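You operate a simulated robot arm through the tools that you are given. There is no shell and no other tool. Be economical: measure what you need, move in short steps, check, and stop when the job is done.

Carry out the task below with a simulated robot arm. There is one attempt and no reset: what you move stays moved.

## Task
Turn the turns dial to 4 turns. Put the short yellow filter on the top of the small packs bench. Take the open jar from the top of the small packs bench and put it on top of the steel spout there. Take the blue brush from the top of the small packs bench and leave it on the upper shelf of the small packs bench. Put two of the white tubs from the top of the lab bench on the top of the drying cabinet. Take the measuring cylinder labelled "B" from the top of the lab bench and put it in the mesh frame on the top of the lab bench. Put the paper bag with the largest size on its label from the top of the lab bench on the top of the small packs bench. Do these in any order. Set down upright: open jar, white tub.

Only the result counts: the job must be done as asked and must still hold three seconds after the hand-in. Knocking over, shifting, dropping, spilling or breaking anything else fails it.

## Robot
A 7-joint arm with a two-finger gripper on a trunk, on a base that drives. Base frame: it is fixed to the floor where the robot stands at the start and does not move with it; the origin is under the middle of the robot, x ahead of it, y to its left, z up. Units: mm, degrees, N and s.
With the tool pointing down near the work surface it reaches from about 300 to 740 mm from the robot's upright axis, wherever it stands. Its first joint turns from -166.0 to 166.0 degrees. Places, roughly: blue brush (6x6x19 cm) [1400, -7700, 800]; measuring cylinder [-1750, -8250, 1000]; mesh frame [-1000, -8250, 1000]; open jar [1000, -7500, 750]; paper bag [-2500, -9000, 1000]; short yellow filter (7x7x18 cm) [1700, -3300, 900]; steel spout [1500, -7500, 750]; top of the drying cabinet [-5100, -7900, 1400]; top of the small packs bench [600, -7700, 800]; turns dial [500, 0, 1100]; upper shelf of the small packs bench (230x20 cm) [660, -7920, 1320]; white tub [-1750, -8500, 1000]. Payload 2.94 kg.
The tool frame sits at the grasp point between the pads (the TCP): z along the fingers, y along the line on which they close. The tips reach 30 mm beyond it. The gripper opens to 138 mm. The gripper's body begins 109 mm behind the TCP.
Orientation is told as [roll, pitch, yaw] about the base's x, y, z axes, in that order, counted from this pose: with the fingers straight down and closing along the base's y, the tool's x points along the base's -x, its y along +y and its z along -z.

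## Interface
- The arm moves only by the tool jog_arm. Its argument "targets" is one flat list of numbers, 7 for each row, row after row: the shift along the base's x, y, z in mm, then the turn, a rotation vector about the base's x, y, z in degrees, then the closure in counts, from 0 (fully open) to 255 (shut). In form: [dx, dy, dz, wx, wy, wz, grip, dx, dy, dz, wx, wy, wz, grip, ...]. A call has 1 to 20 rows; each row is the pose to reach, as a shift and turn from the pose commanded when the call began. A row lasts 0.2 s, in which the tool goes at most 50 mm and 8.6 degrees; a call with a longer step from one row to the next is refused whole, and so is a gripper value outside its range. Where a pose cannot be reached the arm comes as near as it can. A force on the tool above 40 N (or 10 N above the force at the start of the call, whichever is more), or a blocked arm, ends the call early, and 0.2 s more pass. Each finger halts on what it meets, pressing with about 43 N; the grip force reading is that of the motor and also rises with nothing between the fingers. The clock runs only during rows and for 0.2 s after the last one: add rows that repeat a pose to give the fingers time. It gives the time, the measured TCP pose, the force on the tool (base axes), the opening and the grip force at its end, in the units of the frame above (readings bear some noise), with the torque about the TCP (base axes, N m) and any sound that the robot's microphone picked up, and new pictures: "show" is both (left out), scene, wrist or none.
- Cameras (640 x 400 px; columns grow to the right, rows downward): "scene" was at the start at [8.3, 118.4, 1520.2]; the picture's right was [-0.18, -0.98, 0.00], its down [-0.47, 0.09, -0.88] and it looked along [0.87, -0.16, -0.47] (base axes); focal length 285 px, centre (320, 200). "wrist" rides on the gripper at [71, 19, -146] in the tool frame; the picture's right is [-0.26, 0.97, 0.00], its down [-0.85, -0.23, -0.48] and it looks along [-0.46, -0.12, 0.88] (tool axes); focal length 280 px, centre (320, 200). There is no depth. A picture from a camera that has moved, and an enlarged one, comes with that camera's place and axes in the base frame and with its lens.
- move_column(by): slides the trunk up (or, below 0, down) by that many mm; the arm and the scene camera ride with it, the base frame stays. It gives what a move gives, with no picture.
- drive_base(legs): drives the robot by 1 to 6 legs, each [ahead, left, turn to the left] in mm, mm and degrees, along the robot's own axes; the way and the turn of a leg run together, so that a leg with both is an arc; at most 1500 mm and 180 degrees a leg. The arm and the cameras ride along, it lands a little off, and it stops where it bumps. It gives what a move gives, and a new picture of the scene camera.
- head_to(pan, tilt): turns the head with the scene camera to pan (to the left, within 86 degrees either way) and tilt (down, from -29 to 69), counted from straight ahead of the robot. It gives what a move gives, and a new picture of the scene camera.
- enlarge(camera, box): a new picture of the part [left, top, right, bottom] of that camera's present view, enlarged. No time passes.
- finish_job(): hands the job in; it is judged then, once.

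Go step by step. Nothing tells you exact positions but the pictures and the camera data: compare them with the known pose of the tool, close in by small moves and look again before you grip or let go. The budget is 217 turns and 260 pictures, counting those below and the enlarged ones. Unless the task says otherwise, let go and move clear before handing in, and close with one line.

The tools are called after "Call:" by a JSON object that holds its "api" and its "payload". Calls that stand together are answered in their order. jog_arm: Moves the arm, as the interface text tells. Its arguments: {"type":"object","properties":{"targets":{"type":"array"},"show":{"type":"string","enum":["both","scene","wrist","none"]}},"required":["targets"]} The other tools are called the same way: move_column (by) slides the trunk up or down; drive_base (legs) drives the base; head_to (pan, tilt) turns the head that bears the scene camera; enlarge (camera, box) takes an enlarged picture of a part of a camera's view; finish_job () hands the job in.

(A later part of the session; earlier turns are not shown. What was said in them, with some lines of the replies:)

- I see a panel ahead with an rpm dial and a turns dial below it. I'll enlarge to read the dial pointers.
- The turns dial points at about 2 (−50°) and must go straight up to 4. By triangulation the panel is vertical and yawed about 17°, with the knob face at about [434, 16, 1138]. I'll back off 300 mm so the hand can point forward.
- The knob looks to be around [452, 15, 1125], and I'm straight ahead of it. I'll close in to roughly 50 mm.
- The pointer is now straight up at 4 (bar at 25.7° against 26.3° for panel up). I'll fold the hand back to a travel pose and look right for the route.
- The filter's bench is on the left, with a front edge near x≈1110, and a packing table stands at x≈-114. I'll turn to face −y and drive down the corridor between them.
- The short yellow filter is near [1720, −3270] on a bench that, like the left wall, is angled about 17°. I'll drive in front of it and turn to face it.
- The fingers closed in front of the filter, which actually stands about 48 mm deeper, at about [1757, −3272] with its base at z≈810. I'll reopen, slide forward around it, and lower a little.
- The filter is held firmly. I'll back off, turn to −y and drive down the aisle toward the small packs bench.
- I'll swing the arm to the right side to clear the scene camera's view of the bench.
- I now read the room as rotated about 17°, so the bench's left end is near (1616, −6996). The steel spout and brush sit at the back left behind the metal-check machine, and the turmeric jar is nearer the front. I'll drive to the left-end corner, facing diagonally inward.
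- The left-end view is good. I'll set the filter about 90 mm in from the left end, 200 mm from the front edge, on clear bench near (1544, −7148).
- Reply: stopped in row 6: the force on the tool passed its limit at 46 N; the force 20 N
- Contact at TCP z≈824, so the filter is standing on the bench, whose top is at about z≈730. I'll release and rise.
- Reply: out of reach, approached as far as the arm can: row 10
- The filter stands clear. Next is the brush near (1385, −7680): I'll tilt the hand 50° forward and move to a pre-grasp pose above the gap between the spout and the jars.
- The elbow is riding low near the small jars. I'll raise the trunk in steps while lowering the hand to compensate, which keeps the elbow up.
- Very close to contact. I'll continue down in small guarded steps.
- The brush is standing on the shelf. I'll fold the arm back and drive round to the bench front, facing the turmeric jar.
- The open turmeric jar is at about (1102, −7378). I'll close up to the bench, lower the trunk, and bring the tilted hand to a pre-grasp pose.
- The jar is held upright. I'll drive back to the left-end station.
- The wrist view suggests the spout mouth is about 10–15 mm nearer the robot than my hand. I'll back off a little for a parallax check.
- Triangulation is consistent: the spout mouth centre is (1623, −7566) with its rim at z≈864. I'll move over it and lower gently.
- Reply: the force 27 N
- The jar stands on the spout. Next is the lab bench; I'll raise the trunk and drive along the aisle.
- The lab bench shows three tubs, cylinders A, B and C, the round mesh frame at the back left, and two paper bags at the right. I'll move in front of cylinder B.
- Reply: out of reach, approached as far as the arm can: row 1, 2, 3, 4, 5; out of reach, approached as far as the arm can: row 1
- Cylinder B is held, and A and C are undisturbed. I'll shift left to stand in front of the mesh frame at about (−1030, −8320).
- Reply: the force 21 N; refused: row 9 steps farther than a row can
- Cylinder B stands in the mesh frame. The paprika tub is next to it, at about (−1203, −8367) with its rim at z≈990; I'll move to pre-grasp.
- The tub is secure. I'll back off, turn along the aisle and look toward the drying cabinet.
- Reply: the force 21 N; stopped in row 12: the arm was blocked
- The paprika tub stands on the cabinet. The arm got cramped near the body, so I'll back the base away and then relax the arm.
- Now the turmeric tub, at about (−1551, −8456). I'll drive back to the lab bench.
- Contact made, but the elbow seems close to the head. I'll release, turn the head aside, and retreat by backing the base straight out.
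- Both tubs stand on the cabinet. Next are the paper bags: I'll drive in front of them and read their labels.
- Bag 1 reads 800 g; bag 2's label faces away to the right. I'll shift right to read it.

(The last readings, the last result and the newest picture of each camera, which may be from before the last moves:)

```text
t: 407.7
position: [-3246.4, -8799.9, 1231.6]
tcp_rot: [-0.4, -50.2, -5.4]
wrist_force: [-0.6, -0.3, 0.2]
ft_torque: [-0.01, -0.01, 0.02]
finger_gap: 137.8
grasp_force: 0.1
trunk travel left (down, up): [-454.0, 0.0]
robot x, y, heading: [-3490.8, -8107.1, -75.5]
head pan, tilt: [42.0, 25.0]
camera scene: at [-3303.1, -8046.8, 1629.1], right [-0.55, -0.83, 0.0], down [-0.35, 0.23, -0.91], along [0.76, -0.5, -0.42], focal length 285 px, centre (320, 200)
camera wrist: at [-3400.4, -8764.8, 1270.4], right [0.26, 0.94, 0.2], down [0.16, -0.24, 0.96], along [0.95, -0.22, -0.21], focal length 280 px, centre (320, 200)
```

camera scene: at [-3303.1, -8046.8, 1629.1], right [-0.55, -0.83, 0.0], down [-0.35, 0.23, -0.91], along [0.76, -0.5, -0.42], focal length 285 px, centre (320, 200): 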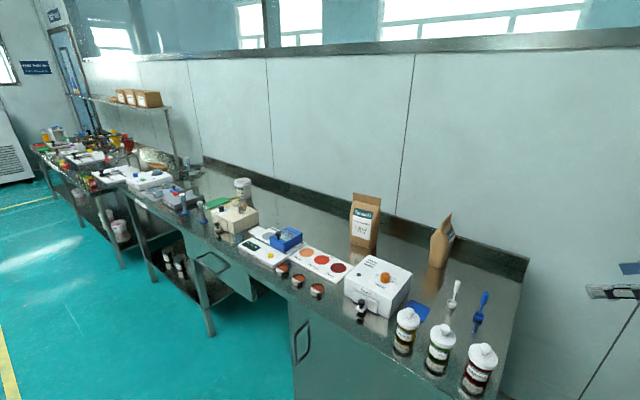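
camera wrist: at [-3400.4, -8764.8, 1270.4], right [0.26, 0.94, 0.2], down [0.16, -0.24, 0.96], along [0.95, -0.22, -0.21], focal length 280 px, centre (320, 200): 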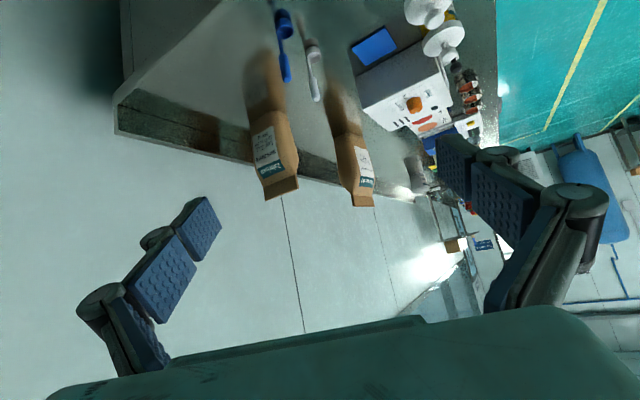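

Call:
{"api": "enlarge", "payload": {"camera": "wrist", "box": [240, 110, 310, 210]}}

```text
4.00 times, centred on (275, 160) of wrist
camera zoom: at [-3400.4, -8764.8, 1270.4], right [0.26, 0.94, 0.2], down [0.16, -0.24, 0.96], along [0.95, -0.22, -0.21], focal length 1122 px, centre (500, 360)
```

zoom: 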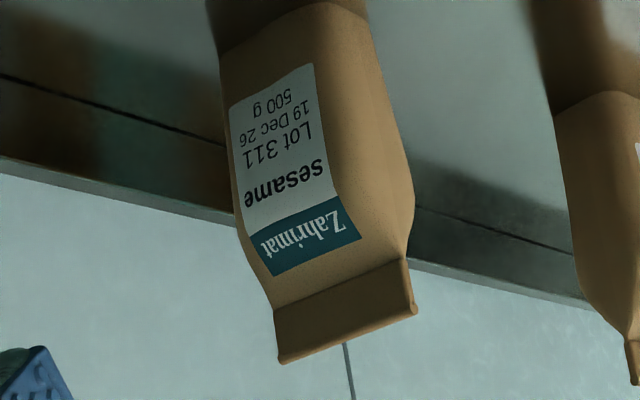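

Bag 2 is 500 g, so the 800 g Yuranoki bag is the one to take. I'll turn the hand back and move in front of it.

Call:
{"api": "jog_arm", "payload": {"targets": [-12, 9, 7, 0, 0, -7.8, 0, -24, 18, 14, 0, 0, -15.6, 0, -36, 27, 21, 0, 0, -23.3, 0, -48, 36, 28, 0, 0, -31.1, 0, -60, 45, 35, 0, 0, -38.9, 0, -72, 54, 42, 0, 0, -46.7, 0, -84, 63, 49, 0, 0, -54.4, 0, -96, 72, 56, 0, 0, -62.2, 0, -110, 80, 60, 0, 0, -70, 0], "show": "none"}}

Call:
{"api": "drive_base", "payload": {"legs": [[85, 739, 4.5]]}}

Call:
{"api": "head_to", "payload": {"pan": 5, "tilt": 38}}

```text
t: 409.7
position: [-3358.2, -8720.4, 1292.8]
tcp_rot: [-0.6, -50.2, -75.4]
wrist_force: [-0.7, 1.0, 0.6]
ft_torque: [-0.01, 0.02, 0.02]
finger_gap: 137.9
grasp_force: 0.2
trunk travel left (down, up): [-454.0, 0.0]
robot x, y, heading: [-3490.0, -8108.6, -75.3]
head pan, tilt: [42.0, 25.0]
```

```text
t: 416.8
position: [-2562.1, -8574.2, 1291.3]
tcp_rot: [-0.5, -50.1, -71.4]
wrist_force: [0.6, -0.1, 0.3]
ft_torque: [0.01, 0.01, -0.01]
finger_gap: 138.1
grasp_force: 0.1
trunk travel left (down, up): [-454.0, 0.0]
robot x, y, heading: [-2740.3, -7968.6, -71.5]
head pan, tilt: [42.0, 25.0]
camera scene: at [-2557.5, -7896.9, 1629.1], right [-0.49, -0.87, 0.0], down [-0.37, 0.21, -0.91], along [0.79, -0.44, -0.42], focal length 285 px, centre (320, 200)
```

scene: 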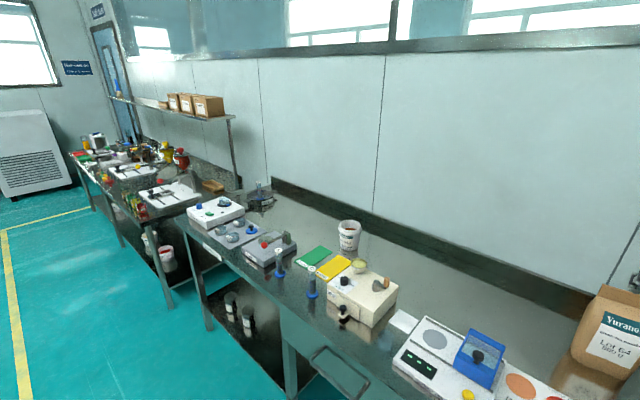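

```text
t: 417.8
position: [-2564.3, -8575.0, 1291.6]
tcp_rot: [-0.4, -50.1, -71.5]
wrist_force: [0.3, 0.1, -0.4]
ft_torque: [-0.01, 0.0, 0.01]
finger_gap: 138.1
grasp_force: 0.0
trunk travel left (down, up): [-454.0, 0.0]
robot x, y, heading: [-2740.3, -7975.5, -71.2]
head pan, tilt: [5.0, 38.0]
camera scene: at [-2603.2, -7930.8, 1608.8], right [-0.92, -0.4, 0.0], down [-0.25, 0.56, -0.79], along [0.32, -0.72, -0.62], focal length 285 px, centre (320, 200)
```

scene: 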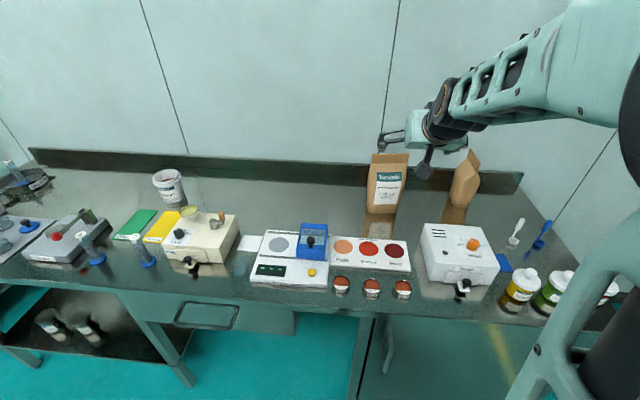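

Call:
{"api": "move_column", "payload": {"by": -90}}

Call:
{"api": "jog_arm", "payload": {"targets": [14, -37, -20, 0, 0, 0, 0, 28, -74, -45, 0, 0, 0, 0, 42, -112, -68, 0, 0, 0, 0, 56, -149, -92, 0, 0, 0, 0, 56, -149, -92, 0, 0, 0, 0]}}

```text
t: 419.1
position: [-2563.7, -8575.0, 1203.1]
tcp_rot: [-0.4, -50.0, -71.4]
wrist_force: [0.3, 0.1, -1.0]
ft_torque: [0.02, -0.03, 0.01]
finger_gap: 138.1
grasp_force: 0.0
trunk travel left (down, up): [-364.0, 90.0]
robot x, y, heading: [-2737.0, -7974.9, -71.3]
head pan, tilt: [5.0, 38.0]
```

```text
t: 420.3
position: [-2507.9, -8721.3, 1110.1]
tcp_rot: [-0.5, -50.1, -71.4]
wrist_force: [-0.6, 0.0, -1.0]
ft_torque: [0.0, -0.01, -0.06]
finger_gap: 138.3
grasp_force: 0.1
trunk travel left (down, up): [-364.0, 90.0]
robot x, y, heading: [-2740.1, -7968.5, -71.2]
head pan, tilt: [5.0, 38.0]
camera scene: at [-2603.3, -7930.7, 1518.8], right [-0.92, -0.4, 0.0], down [-0.25, 0.56, -0.79], along [0.32, -0.72, -0.62], focal length 285 px, centre (320, 200)
camera wrist: at [-2537.9, -8564.2, 1149.8], right [0.97, 0.14, 0.2], down [-0.16, -0.24, 0.96], along [0.18, -0.96, -0.21], focal length 280 px, centre (320, 200)
```

scene: 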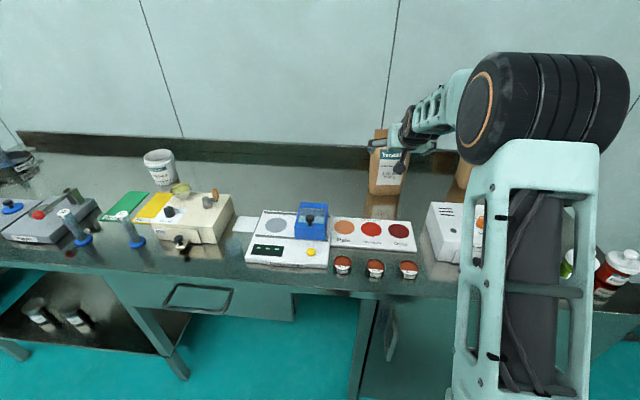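
wrist: 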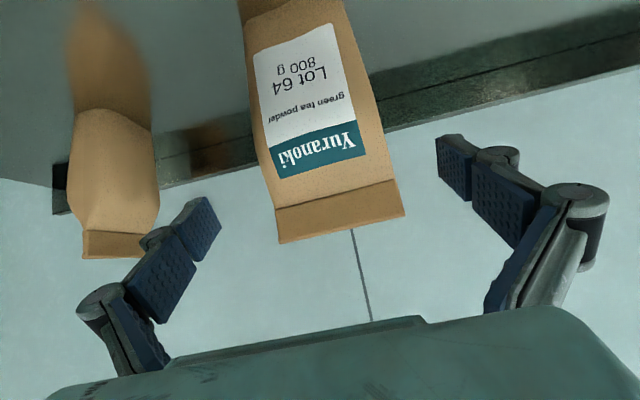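

Call:
{"api": "jog_arm", "payload": {"targets": [0, 0, -33, 0, 0, 0, 0, 10, -29, -59, 0, 0, 0, 0, 20, -58, -85, 0, 0, 0, 0, 30, -88, -111, 0, 0, 0, 0, 38, -113, -133, 0, 0, 0, 0, 43, -131, -148, 0, 0, 0, 0, 43, -131, -148, 0, 0, 0, 0]}}

```text
t: 421.9
position: [-2463.3, -8854.5, 962.8]
tcp_rot: [-0.5, -50.1, -71.4]
wrist_force: [0.2, -0.3, -0.8]
ft_torque: [-0.02, 0.01, -0.01]
finger_gap: 137.7
grasp_force: 0.1
trunk travel left (down, up): [-364.0, 90.0]
robot x, y, heading: [-2733.9, -7972.8, -71.4]
head pan, tilt: [5.0, 38.0]
camera scene: at [-2603.3, -7930.8, 1518.8], right [-0.92, -0.4, 0.0], down [-0.25, 0.56, -0.79], along [0.32, -0.72, -0.62], focal length 285 px, centre (320, 200)
camera wrist: at [-2493.2, -8696.6, 1001.8], right [0.97, 0.14, 0.2], down [-0.16, -0.24, 0.96], along [0.18, -0.96, -0.21], focal length 280 px, centre (320, 200)
```

scene: 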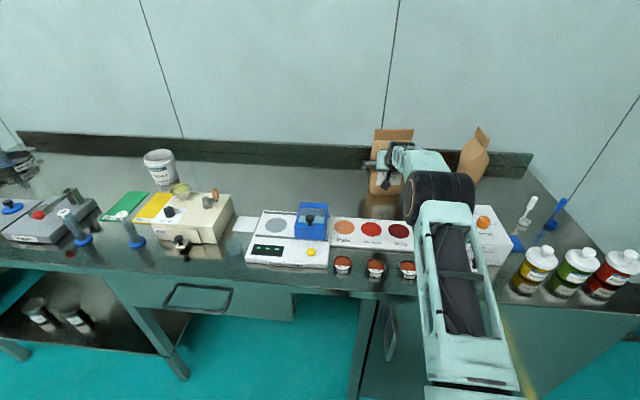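
wrist: 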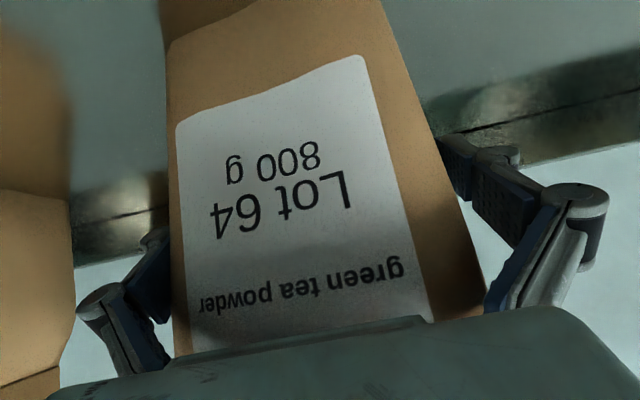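

Call:
{"api": "jog_arm", "payload": {"targets": [0, 0, 0, 0, 0, 0, 25, 0, 0, 0, 0, 0, 0, 50, 0, 0, 0, 0, 0, 0, 75, 0, 0, 0, 0, 0, 0, 100, 0, 0, 0, 0, 0, 0, 120, 0, 0, 0, 0, 0, 0, 120], "show": "wrist"}}

```text
t: 423.3
position: [-2463.9, -8852.4, 964.1]
tcp_rot: [-0.5, -50.4, -71.4]
wrist_force: [-4.5, -2.8, 4.1]
ft_torque: [0.06, -0.36, 0.01]
finger_gap: 125.4
grasp_force: 42.9
trunk travel left (down, up): [-364.0, 90.0]
robot x, y, heading: [-2735.6, -7971.6, -71.5]
head pan, tilt: [5.0, 38.0]
camera wrist: at [-2494.0, -8696.5, 1002.9], right [0.97, 0.14, 0.2], down [-0.16, -0.24, 0.96], along [0.18, -0.96, -0.21], focal length 280 px, centre (320, 200)
```

wrist: 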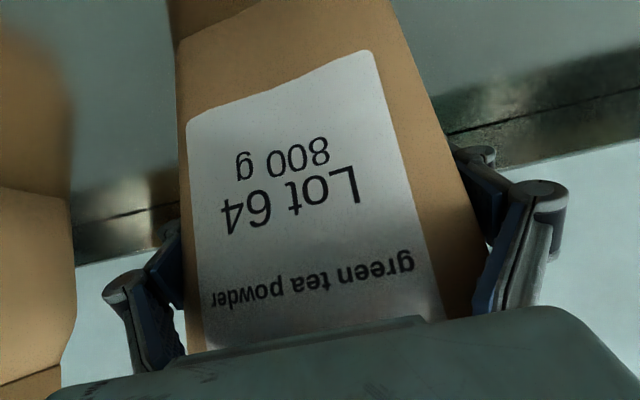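

Call:
{"api": "jog_arm", "payload": {"targets": [0, 0, 6, 0, 0, 0, 120, 0, 0, 20, 0, 0, 0, 120, 0, 0, 40, 0, 0, 0, 120, 0, 0, 65, 0, 0, 0, 120, 0, 0, 90, 0, 0, 0, 120, 0, 0, 115, 0, 0, 0, 120, -8, 25, 140, 0, 0, 0, 120, -18, 55, 160, 0, 0, 0, 120, -28, 88, 180, 0, 0, 0, 120, -38, 120, 195, 0, 0, 0, 120, -48, 150, 205, 0, 0, 0, 120, -58, 180, 215, 0, 0, 0, 120, -68, 210, 225, 0, 0, 0, 120, -76, 235, 230, 0, 0, 0, 120]}}

```text
t: 426.3
position: [-2540.0, -8619.5, 1191.0]
tcp_rot: [-0.5, -50.1, -71.4]
wrist_force: [0.2, 0.1, -7.8]
ft_torque: [-0.13, -0.02, -0.01]
finger_gap: 125.1
grasp_force: 42.8
trunk travel left (down, up): [-364.0, 90.0]
robot x, y, heading: [-2739.8, -7970.6, -71.3]
head pan, tilt: [5.0, 38.0]
camera scene: at [-2603.1, -7931.2, 1518.7], right [-0.92, -0.4, 0.0], down [-0.25, 0.56, -0.79], along [0.32, -0.72, -0.62], focal length 285 px, centre (320, 200)
camera wrist: at [-2570.0, -8463.5, 1230.5], right [0.97, 0.14, 0.2], down [-0.16, -0.24, 0.96], along [0.18, -0.96, -0.21], focal length 280 px, centre (320, 200)
```

scene: 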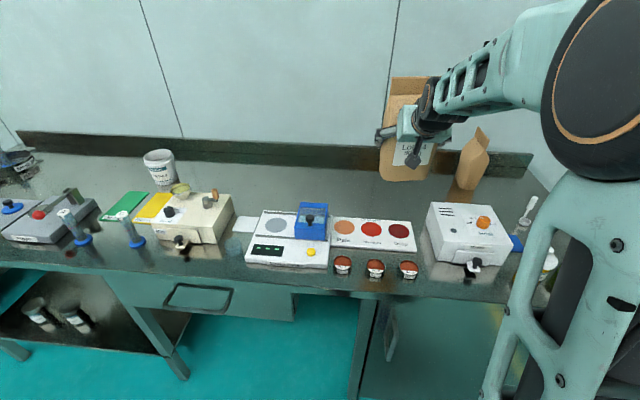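
wrist: 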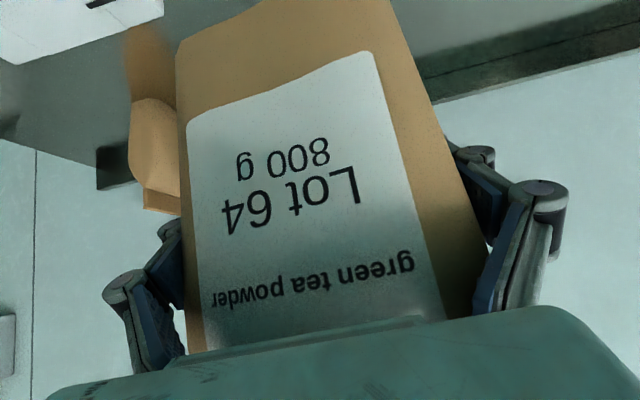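

The 800 g bag is held. I'll carry it to the free spot on the small packs bench where the jar stood.

Call:
{"api": "drive_base", "payload": {"legs": [[-560, 0, 0], [0, 1315, 0], [0, 1315, 0], [0, 1315, 0], [400, -129, 0]]}}

Call:
{"api": "head_to", "payload": {"pan": 12, "tilt": 38}}

```text
t: 465.0
position: [956.5, -7320.9, 1190.1]
tcp_rot: [-0.5, -50.0, -71.6]
wrist_force: [0.0, -0.8, -8.3]
ft_torque: [-0.14, -0.03, 0.0]
finger_gap: 125.0
grasp_force: 42.9
trunk travel left (down, up): [-364.0, 90.0]
robot x, y, heading: [756.5, -6665.4, -71.4]
head pan, tilt: [5.0, 38.0]
camera scene: at [895.5, -6631.9, 1518.7], right [-0.92, -0.4, 0.0], down [-0.24, 0.57, -0.79], along [0.31, -0.72, -0.62], focal length 285 px, centre (320, 200)
```

scene: 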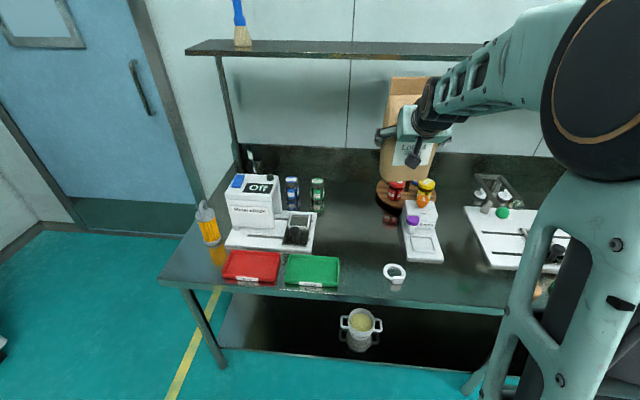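

```text
t: 465.6
position: [955.8, -7320.5, 1189.3]
tcp_rot: [-0.5, -50.0, -71.6]
wrist_force: [-0.2, -0.6, -7.8]
ft_torque: [-0.14, -0.03, 0.01]
finger_gap: 125.2
grasp_force: 42.7
trunk travel left (down, up): [-364.0, 90.0]
robot x, y, heading: [762.1, -6669.9, -71.3]
head pan, tilt: [12.0, 38.0]
camera scene: at [904.9, -6626.8, 1518.7], right [-0.86, -0.51, 0.0], down [-0.31, 0.53, -0.79], along [0.4, -0.68, -0.62], focal length 285 px, centre (320, 200)
```

scene: 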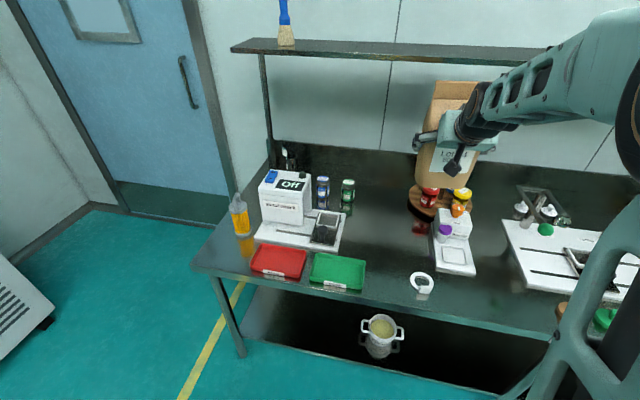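

Call:
{"api": "drive_base", "payload": {"legs": [[80, 88, 0]]}}

```text
t: 467.1
position: [1064.2, -7369.5, 1189.3]
tcp_rot: [-0.5, -50.0, -71.6]
wrist_force: [-0.7, 0.1, -9.1]
ft_torque: [-0.17, -0.08, 0.0]
finger_gap: 124.9
grasp_force: 43.0
trunk travel left (down, up): [-364.0, 90.0]
robot x, y, heading: [871.6, -6714.6, -71.4]
head pan, tilt: [12.0, 38.0]
camera scene: at [1013.0, -6675.3, 1518.7], right [-0.86, -0.51, 0.0], down [-0.31, 0.53, -0.79], along [0.4, -0.68, -0.62], focal length 285 px, centre (320, 200)
```

scene: 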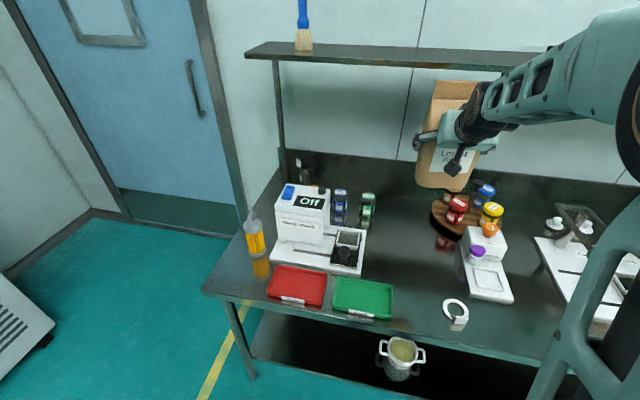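

Call:
{"api": "jog_arm", "payload": {"targets": [9, -25, 0, 0, 0, 0, 120, 18, -50, 0, 0, 0, 0, 120], "show": "none"}}

Call:
{"api": "move_column", "payload": {"by": -160}}

Call:
{"api": "jog_arm", "payload": {"targets": [0, 0, -40, 0, 0, 0, 120, 0, 0, -80, 0, 0, 0, 120, 0, 0, -120, 0, 0, 0, 120, 0, 0, -120, 0, 0, 0, 120]}}

```text
t: 467.7
position: [1081.8, -7420.6, 1188.5]
tcp_rot: [-0.5, -49.8, -71.5]
wrist_force: [0.2, -2.0, -7.3]
ft_torque: [-0.12, -0.01, 0.01]
finger_gap: 125.1
grasp_force: 43.2
trunk travel left (down, up): [-364.0, 90.0]
robot x, y, heading: [867.5, -6717.5, -71.4]
head pan, tilt: [12.0, 38.0]
```

```text
t: 469.5
position: [1080.6, -7420.0, 1028.7]
tcp_rot: [-0.5, -49.9, -71.5]
wrist_force: [-0.5, -0.2, -8.3]
ft_torque: [-0.11, -0.06, 0.0]
finger_gap: 125.1
grasp_force: 43.4
trunk travel left (down, up): [-204.0, 250.0]
robot x, y, heading: [864.4, -6718.0, -71.6]
head pan, tilt: [12.0, 38.0]
```

```text
t: 470.5
position: [1081.7, -7419.3, 907.9]
tcp_rot: [-0.5, -50.0, -71.5]
wrist_force: [-0.7, 0.0, -7.8]
ft_torque: [-0.13, -0.02, 0.03]
finger_gap: 124.8
grasp_force: 43.4
trunk travel left (down, up): [-204.0, 250.0]
robot x, y, heading: [868.3, -6716.6, -71.4]
head pan, tilt: [12.0, 38.0]
camera scene: at [1012.7, -6675.2, 1358.8], right [-0.86, -0.51, 0.0], down [-0.31, 0.53, -0.79], along [0.4, -0.68, -0.62], focal length 285 px, centre (320, 200)
camera wrist: at [1052.5, -7262.7, 947.1], right [0.97, 0.14, 0.2], down [-0.16, -0.24, 0.96], along [0.18, -0.96, -0.21], focal length 280 px, centre (320, 200)
```

scene: 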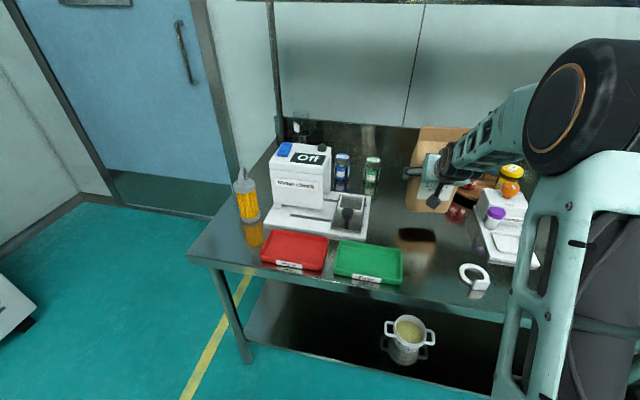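
wrist: 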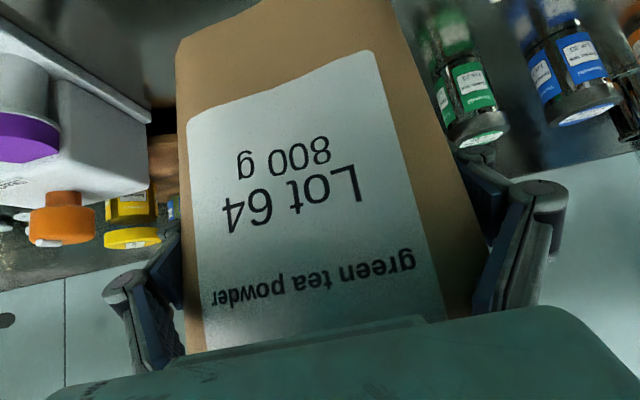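

Call:
{"api": "jog_arm", "payload": {"targets": [0, 0, -20, 0, 0, 0, 120, 0, 0, -40, 0, 0, 0, 120, 0, 0, -52, 0, 0, 0, 120, 0, 0, -57, 0, 0, 0, 120, 0, 0, -61, 0, 0, 0, 120, 0, 0, -65, 0, 0, 0, 120, 0, 0, -68, 0, 0, 0, 120, 0, 0, -71, 0, 0, 0, 120]}}

```text
t: 472.3
position: [1082.1, -7418.9, 844.3]
tcp_rot: [-0.5, -50.6, -71.5]
wrist_force: [-0.3, 0.0, 15.5]
ft_torque: [0.98, 0.05, 0.13]
finger_gap: 125.4
grasp_force: 43.4
trunk travel left (down, up): [-204.0, 250.0]
robot x, y, heading: [868.7, -6718.6, -71.4]
head pan, tilt: [12.0, 38.0]
camera scene: at [1011.8, -6672.3, 1359.1], right [-0.86, -0.51, 0.0], down [-0.31, 0.53, -0.79], along [0.4, -0.68, -0.61], focal length 285 px, centre (320, 200)
camera wrist: at [1052.3, -7263.1, 881.5], right [0.97, 0.14, 0.2], down [-0.16, -0.23, 0.96], along [0.18, -0.96, -0.2], focal length 280 px, centre (320, 200)
```

scene: 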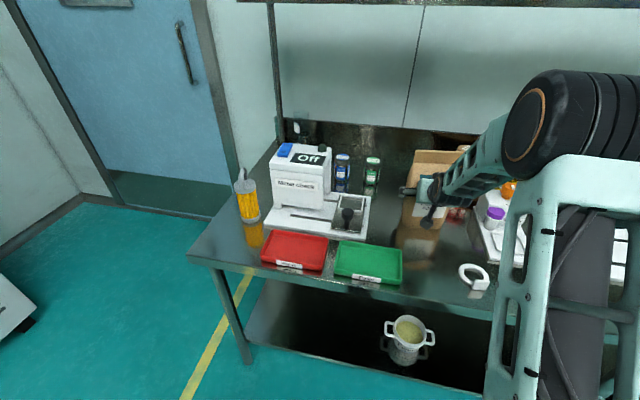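
wrist: 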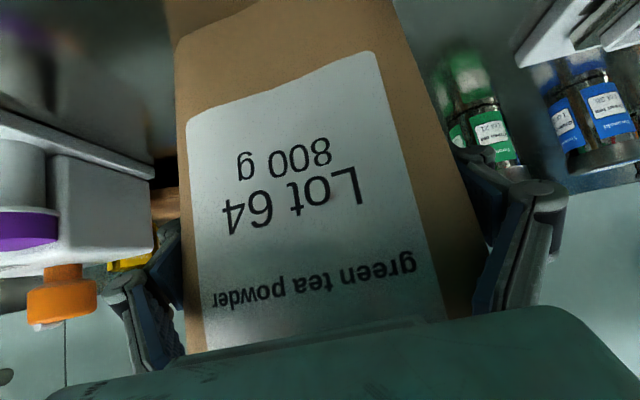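

Call:
{"api": "jog_arm", "payload": {"targets": [0, 0, 6, 0, 0, 0, 110, 0, 0, 6, 0, 0, 0, 60, 0, 0, 6, 0, 0, 0, 0, 0, 0, 6, 0, 0, 0, 0, 0, 0, 6, 0, 0, 0, 0], "show": "wrist"}}

```text
t: 473.5
position: [1082.1, -7418.7, 843.6]
tcp_rot: [-0.5, -50.0, -71.6]
wrist_force: [0.0, -0.3, -0.8]
ft_torque: [-0.04, 0.0, -0.01]
finger_gap: 138.0
grasp_force: 0.0
trunk travel left (down, up): [-204.0, 250.0]
robot x, y, heading: [868.5, -6720.7, -71.6]
head pan, tilt: [12.0, 38.0]
camera wrist: at [1052.5, -7261.8, 883.7], right [0.97, 0.14, 0.2], down [-0.16, -0.24, 0.96], along [0.18, -0.96, -0.21], focal length 280 px, centre (320, 200)
```

wrist: 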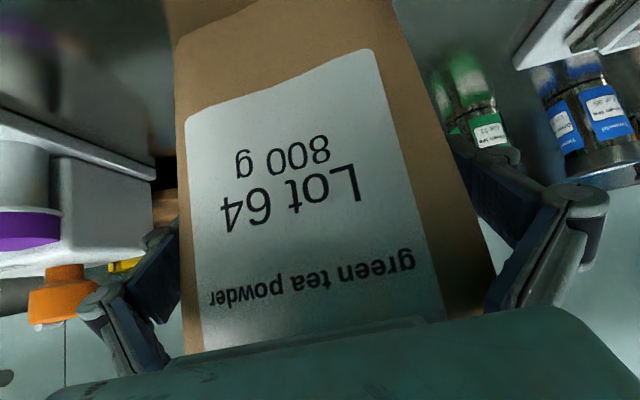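

Call:
{"api": "jog_arm", "payload": {"targets": [-3, 10, 4, 0, 0, 0, 0, -8, 25, 12, 0, 0, 0, 0, -15, 45, 25, 0, 0, 0, 0, -24, 73, 50, 0, 0, 0, 0, -36, 109, 85, 0, 0, 0, 0, -46, 140, 120, 0, 0, 0, 0, -54, 165, 155, 0, 0, 0, 0, -60, 185, 195, 0, 0, 0, 0]}}

```text
refused: row 5 steps farther than a row can; nothing moved
```

Call:
{"api": "jog_arm", "payload": {"targets": [-3, 10, 4, 0, 0, 0, 0, -8, 25, 12, 0, 0, 0, 0, -15, 45, 25, 0, 0, 0, 0, -24, 73, 50, 0, 0, 0, 0, -34, 103, 82, 0, 0, 0, 0, -43, 130, 115, 0, 0, 0, 0, -50, 152, 150, 0, 0, 0, 0, -56, 170, 185, 0, 0, 0, 0]}}

```text
t: 475.5
position: [1021.6, -7249.2, 982.9]
tcp_rot: [6.9, -44.8, -77.1]
wrist_force: [-0.5, 0.5, -0.2]
ft_torque: [0.01, -0.04, 0.01]
finger_gap: 138.1
grasp_force: 0.1
out of reach, approached as far as the arm can: row 7
trunk travel left (down, up): [-204.0, 250.0]
robot x, y, heading: [866.7, -6719.6, -71.7]
head pan, tilt: [12.0, 38.0]
stopped in row 8: the arm was blocked; the commanded pose is now the measured one
camera scene: at [1016.8, -6671.0, 1358.1], right [-0.82, -0.57, 0.0], down [-0.35, 0.51, -0.78], along [0.44, -0.65, -0.62], focal length 285 px, centre (320, 200)
camera wrist: at [990.5, -7098.3, 1038.0], right [0.96, 0.11, 0.27], down [-0.21, -0.35, 0.91], along [0.2, -0.93, -0.31], focal length 280 px, centre (320, 200)
```

scene: 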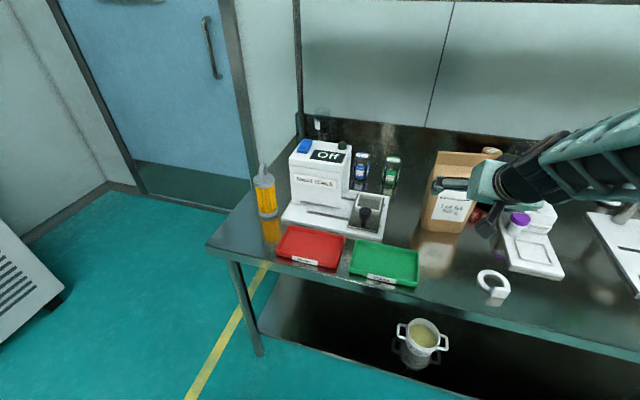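
wrist: 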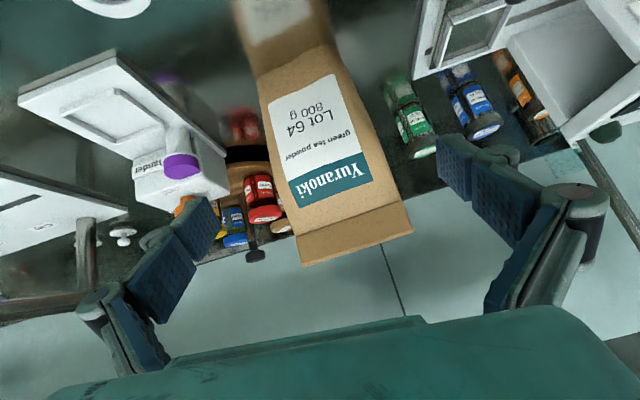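

The bag stands free. I'll back away and check the whole bench.

Call:
{"api": "drive_base", "payload": {"legs": [[-500, 0, 0]]}}

Call:
{"api": "head_to", "payload": {"pan": 25, "tilt": 20}}

```text
t: 478.5
position: [863.0, -6772.5, 983.4]
tcp_rot: [6.8, -44.7, -77.1]
wrist_force: [0.7, 0.2, 0.0]
ft_torque: [0.02, 0.03, -0.03]
finger_gap: 138.2
grasp_force: 0.2
trunk travel left (down, up): [-204.0, 250.0]
robot x, y, heading: [708.2, -6242.2, -71.8]
head pan, tilt: [12.0, 38.0]
camera scene: at [858.2, -6192.9, 1358.3], right [-0.82, -0.57, 0.0], down [-0.35, 0.51, -0.78], along [0.44, -0.65, -0.62], focal length 285 px, centre (320, 200)
```

scene: 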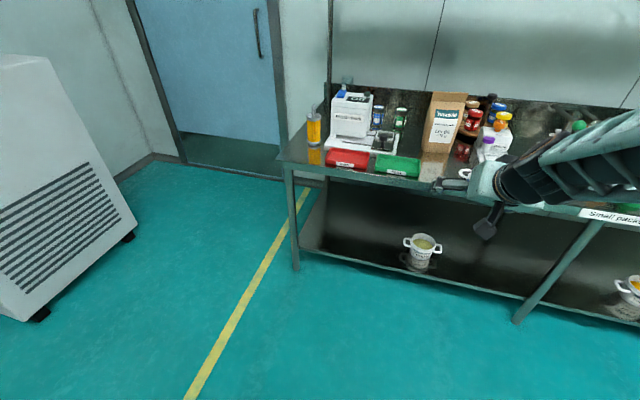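

```text
t: 479.3
position: [861.8, -6771.8, 982.9]
tcp_rot: [6.7, -44.9, -77.0]
wrist_force: [0.0, 0.5, 0.6]
ft_torque: [0.03, 0.02, -0.02]
finger_gap: 138.1
grasp_force: 0.1
trunk travel left (down, up): [-204.0, 250.0]
robot x, y, heading: [708.1, -6240.6, -71.6]
head pan, tilt: [25.0, 20.0]
camera scene: at [873.5, -6189.6, 1387.1], right [-0.73, -0.69, 0.0], down [-0.24, 0.25, -0.94], along [0.64, -0.68, -0.34], focal length 285 px, centre (320, 200)
```

scene: 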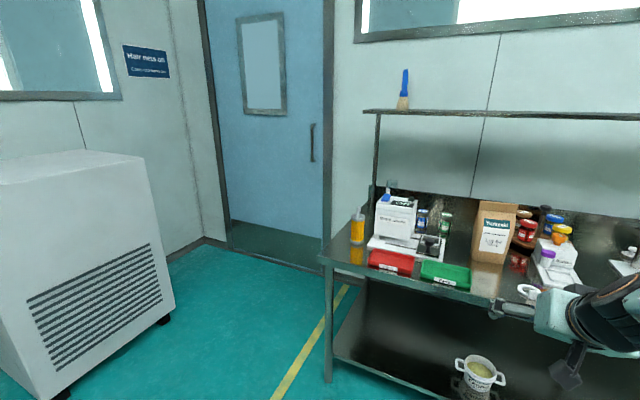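

Call:
{"api": "enlarge", "payload": {"camera": "scene", "box": [340, 160, 540, 290]}}

```text
3.08 times, centred on (440, 225) of scene
camera zoom: at [873.5, -6189.6, 1387.1], right [-0.73, -0.69, 0.0], down [-0.24, 0.25, -0.94], along [0.64, -0.68, -0.34], focal length 876 px, centre (-49, 123)
```

zoom: 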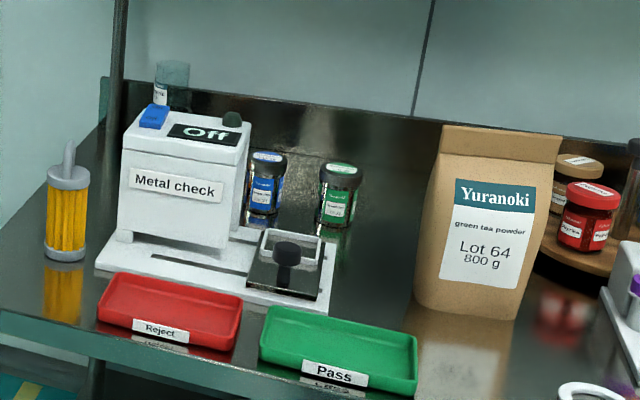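

Everything on this bench is in place: filter, jar on the spout, brush on the shelf and bag. The dial, tubs and cylinder were each checked earlier, so I'm handing in.

Call:
{"api": "finish_job", "payload": {}}

```text
The job is handed in.
```

All seven tasks are done and the job is handed in: the turns dial is on 4, and the short yellow filter, open jar, blue brush, two white tubs (paprika and turmeric), cylinder B and the 800 g bag are all where you asked, with the jar and tubs upright.
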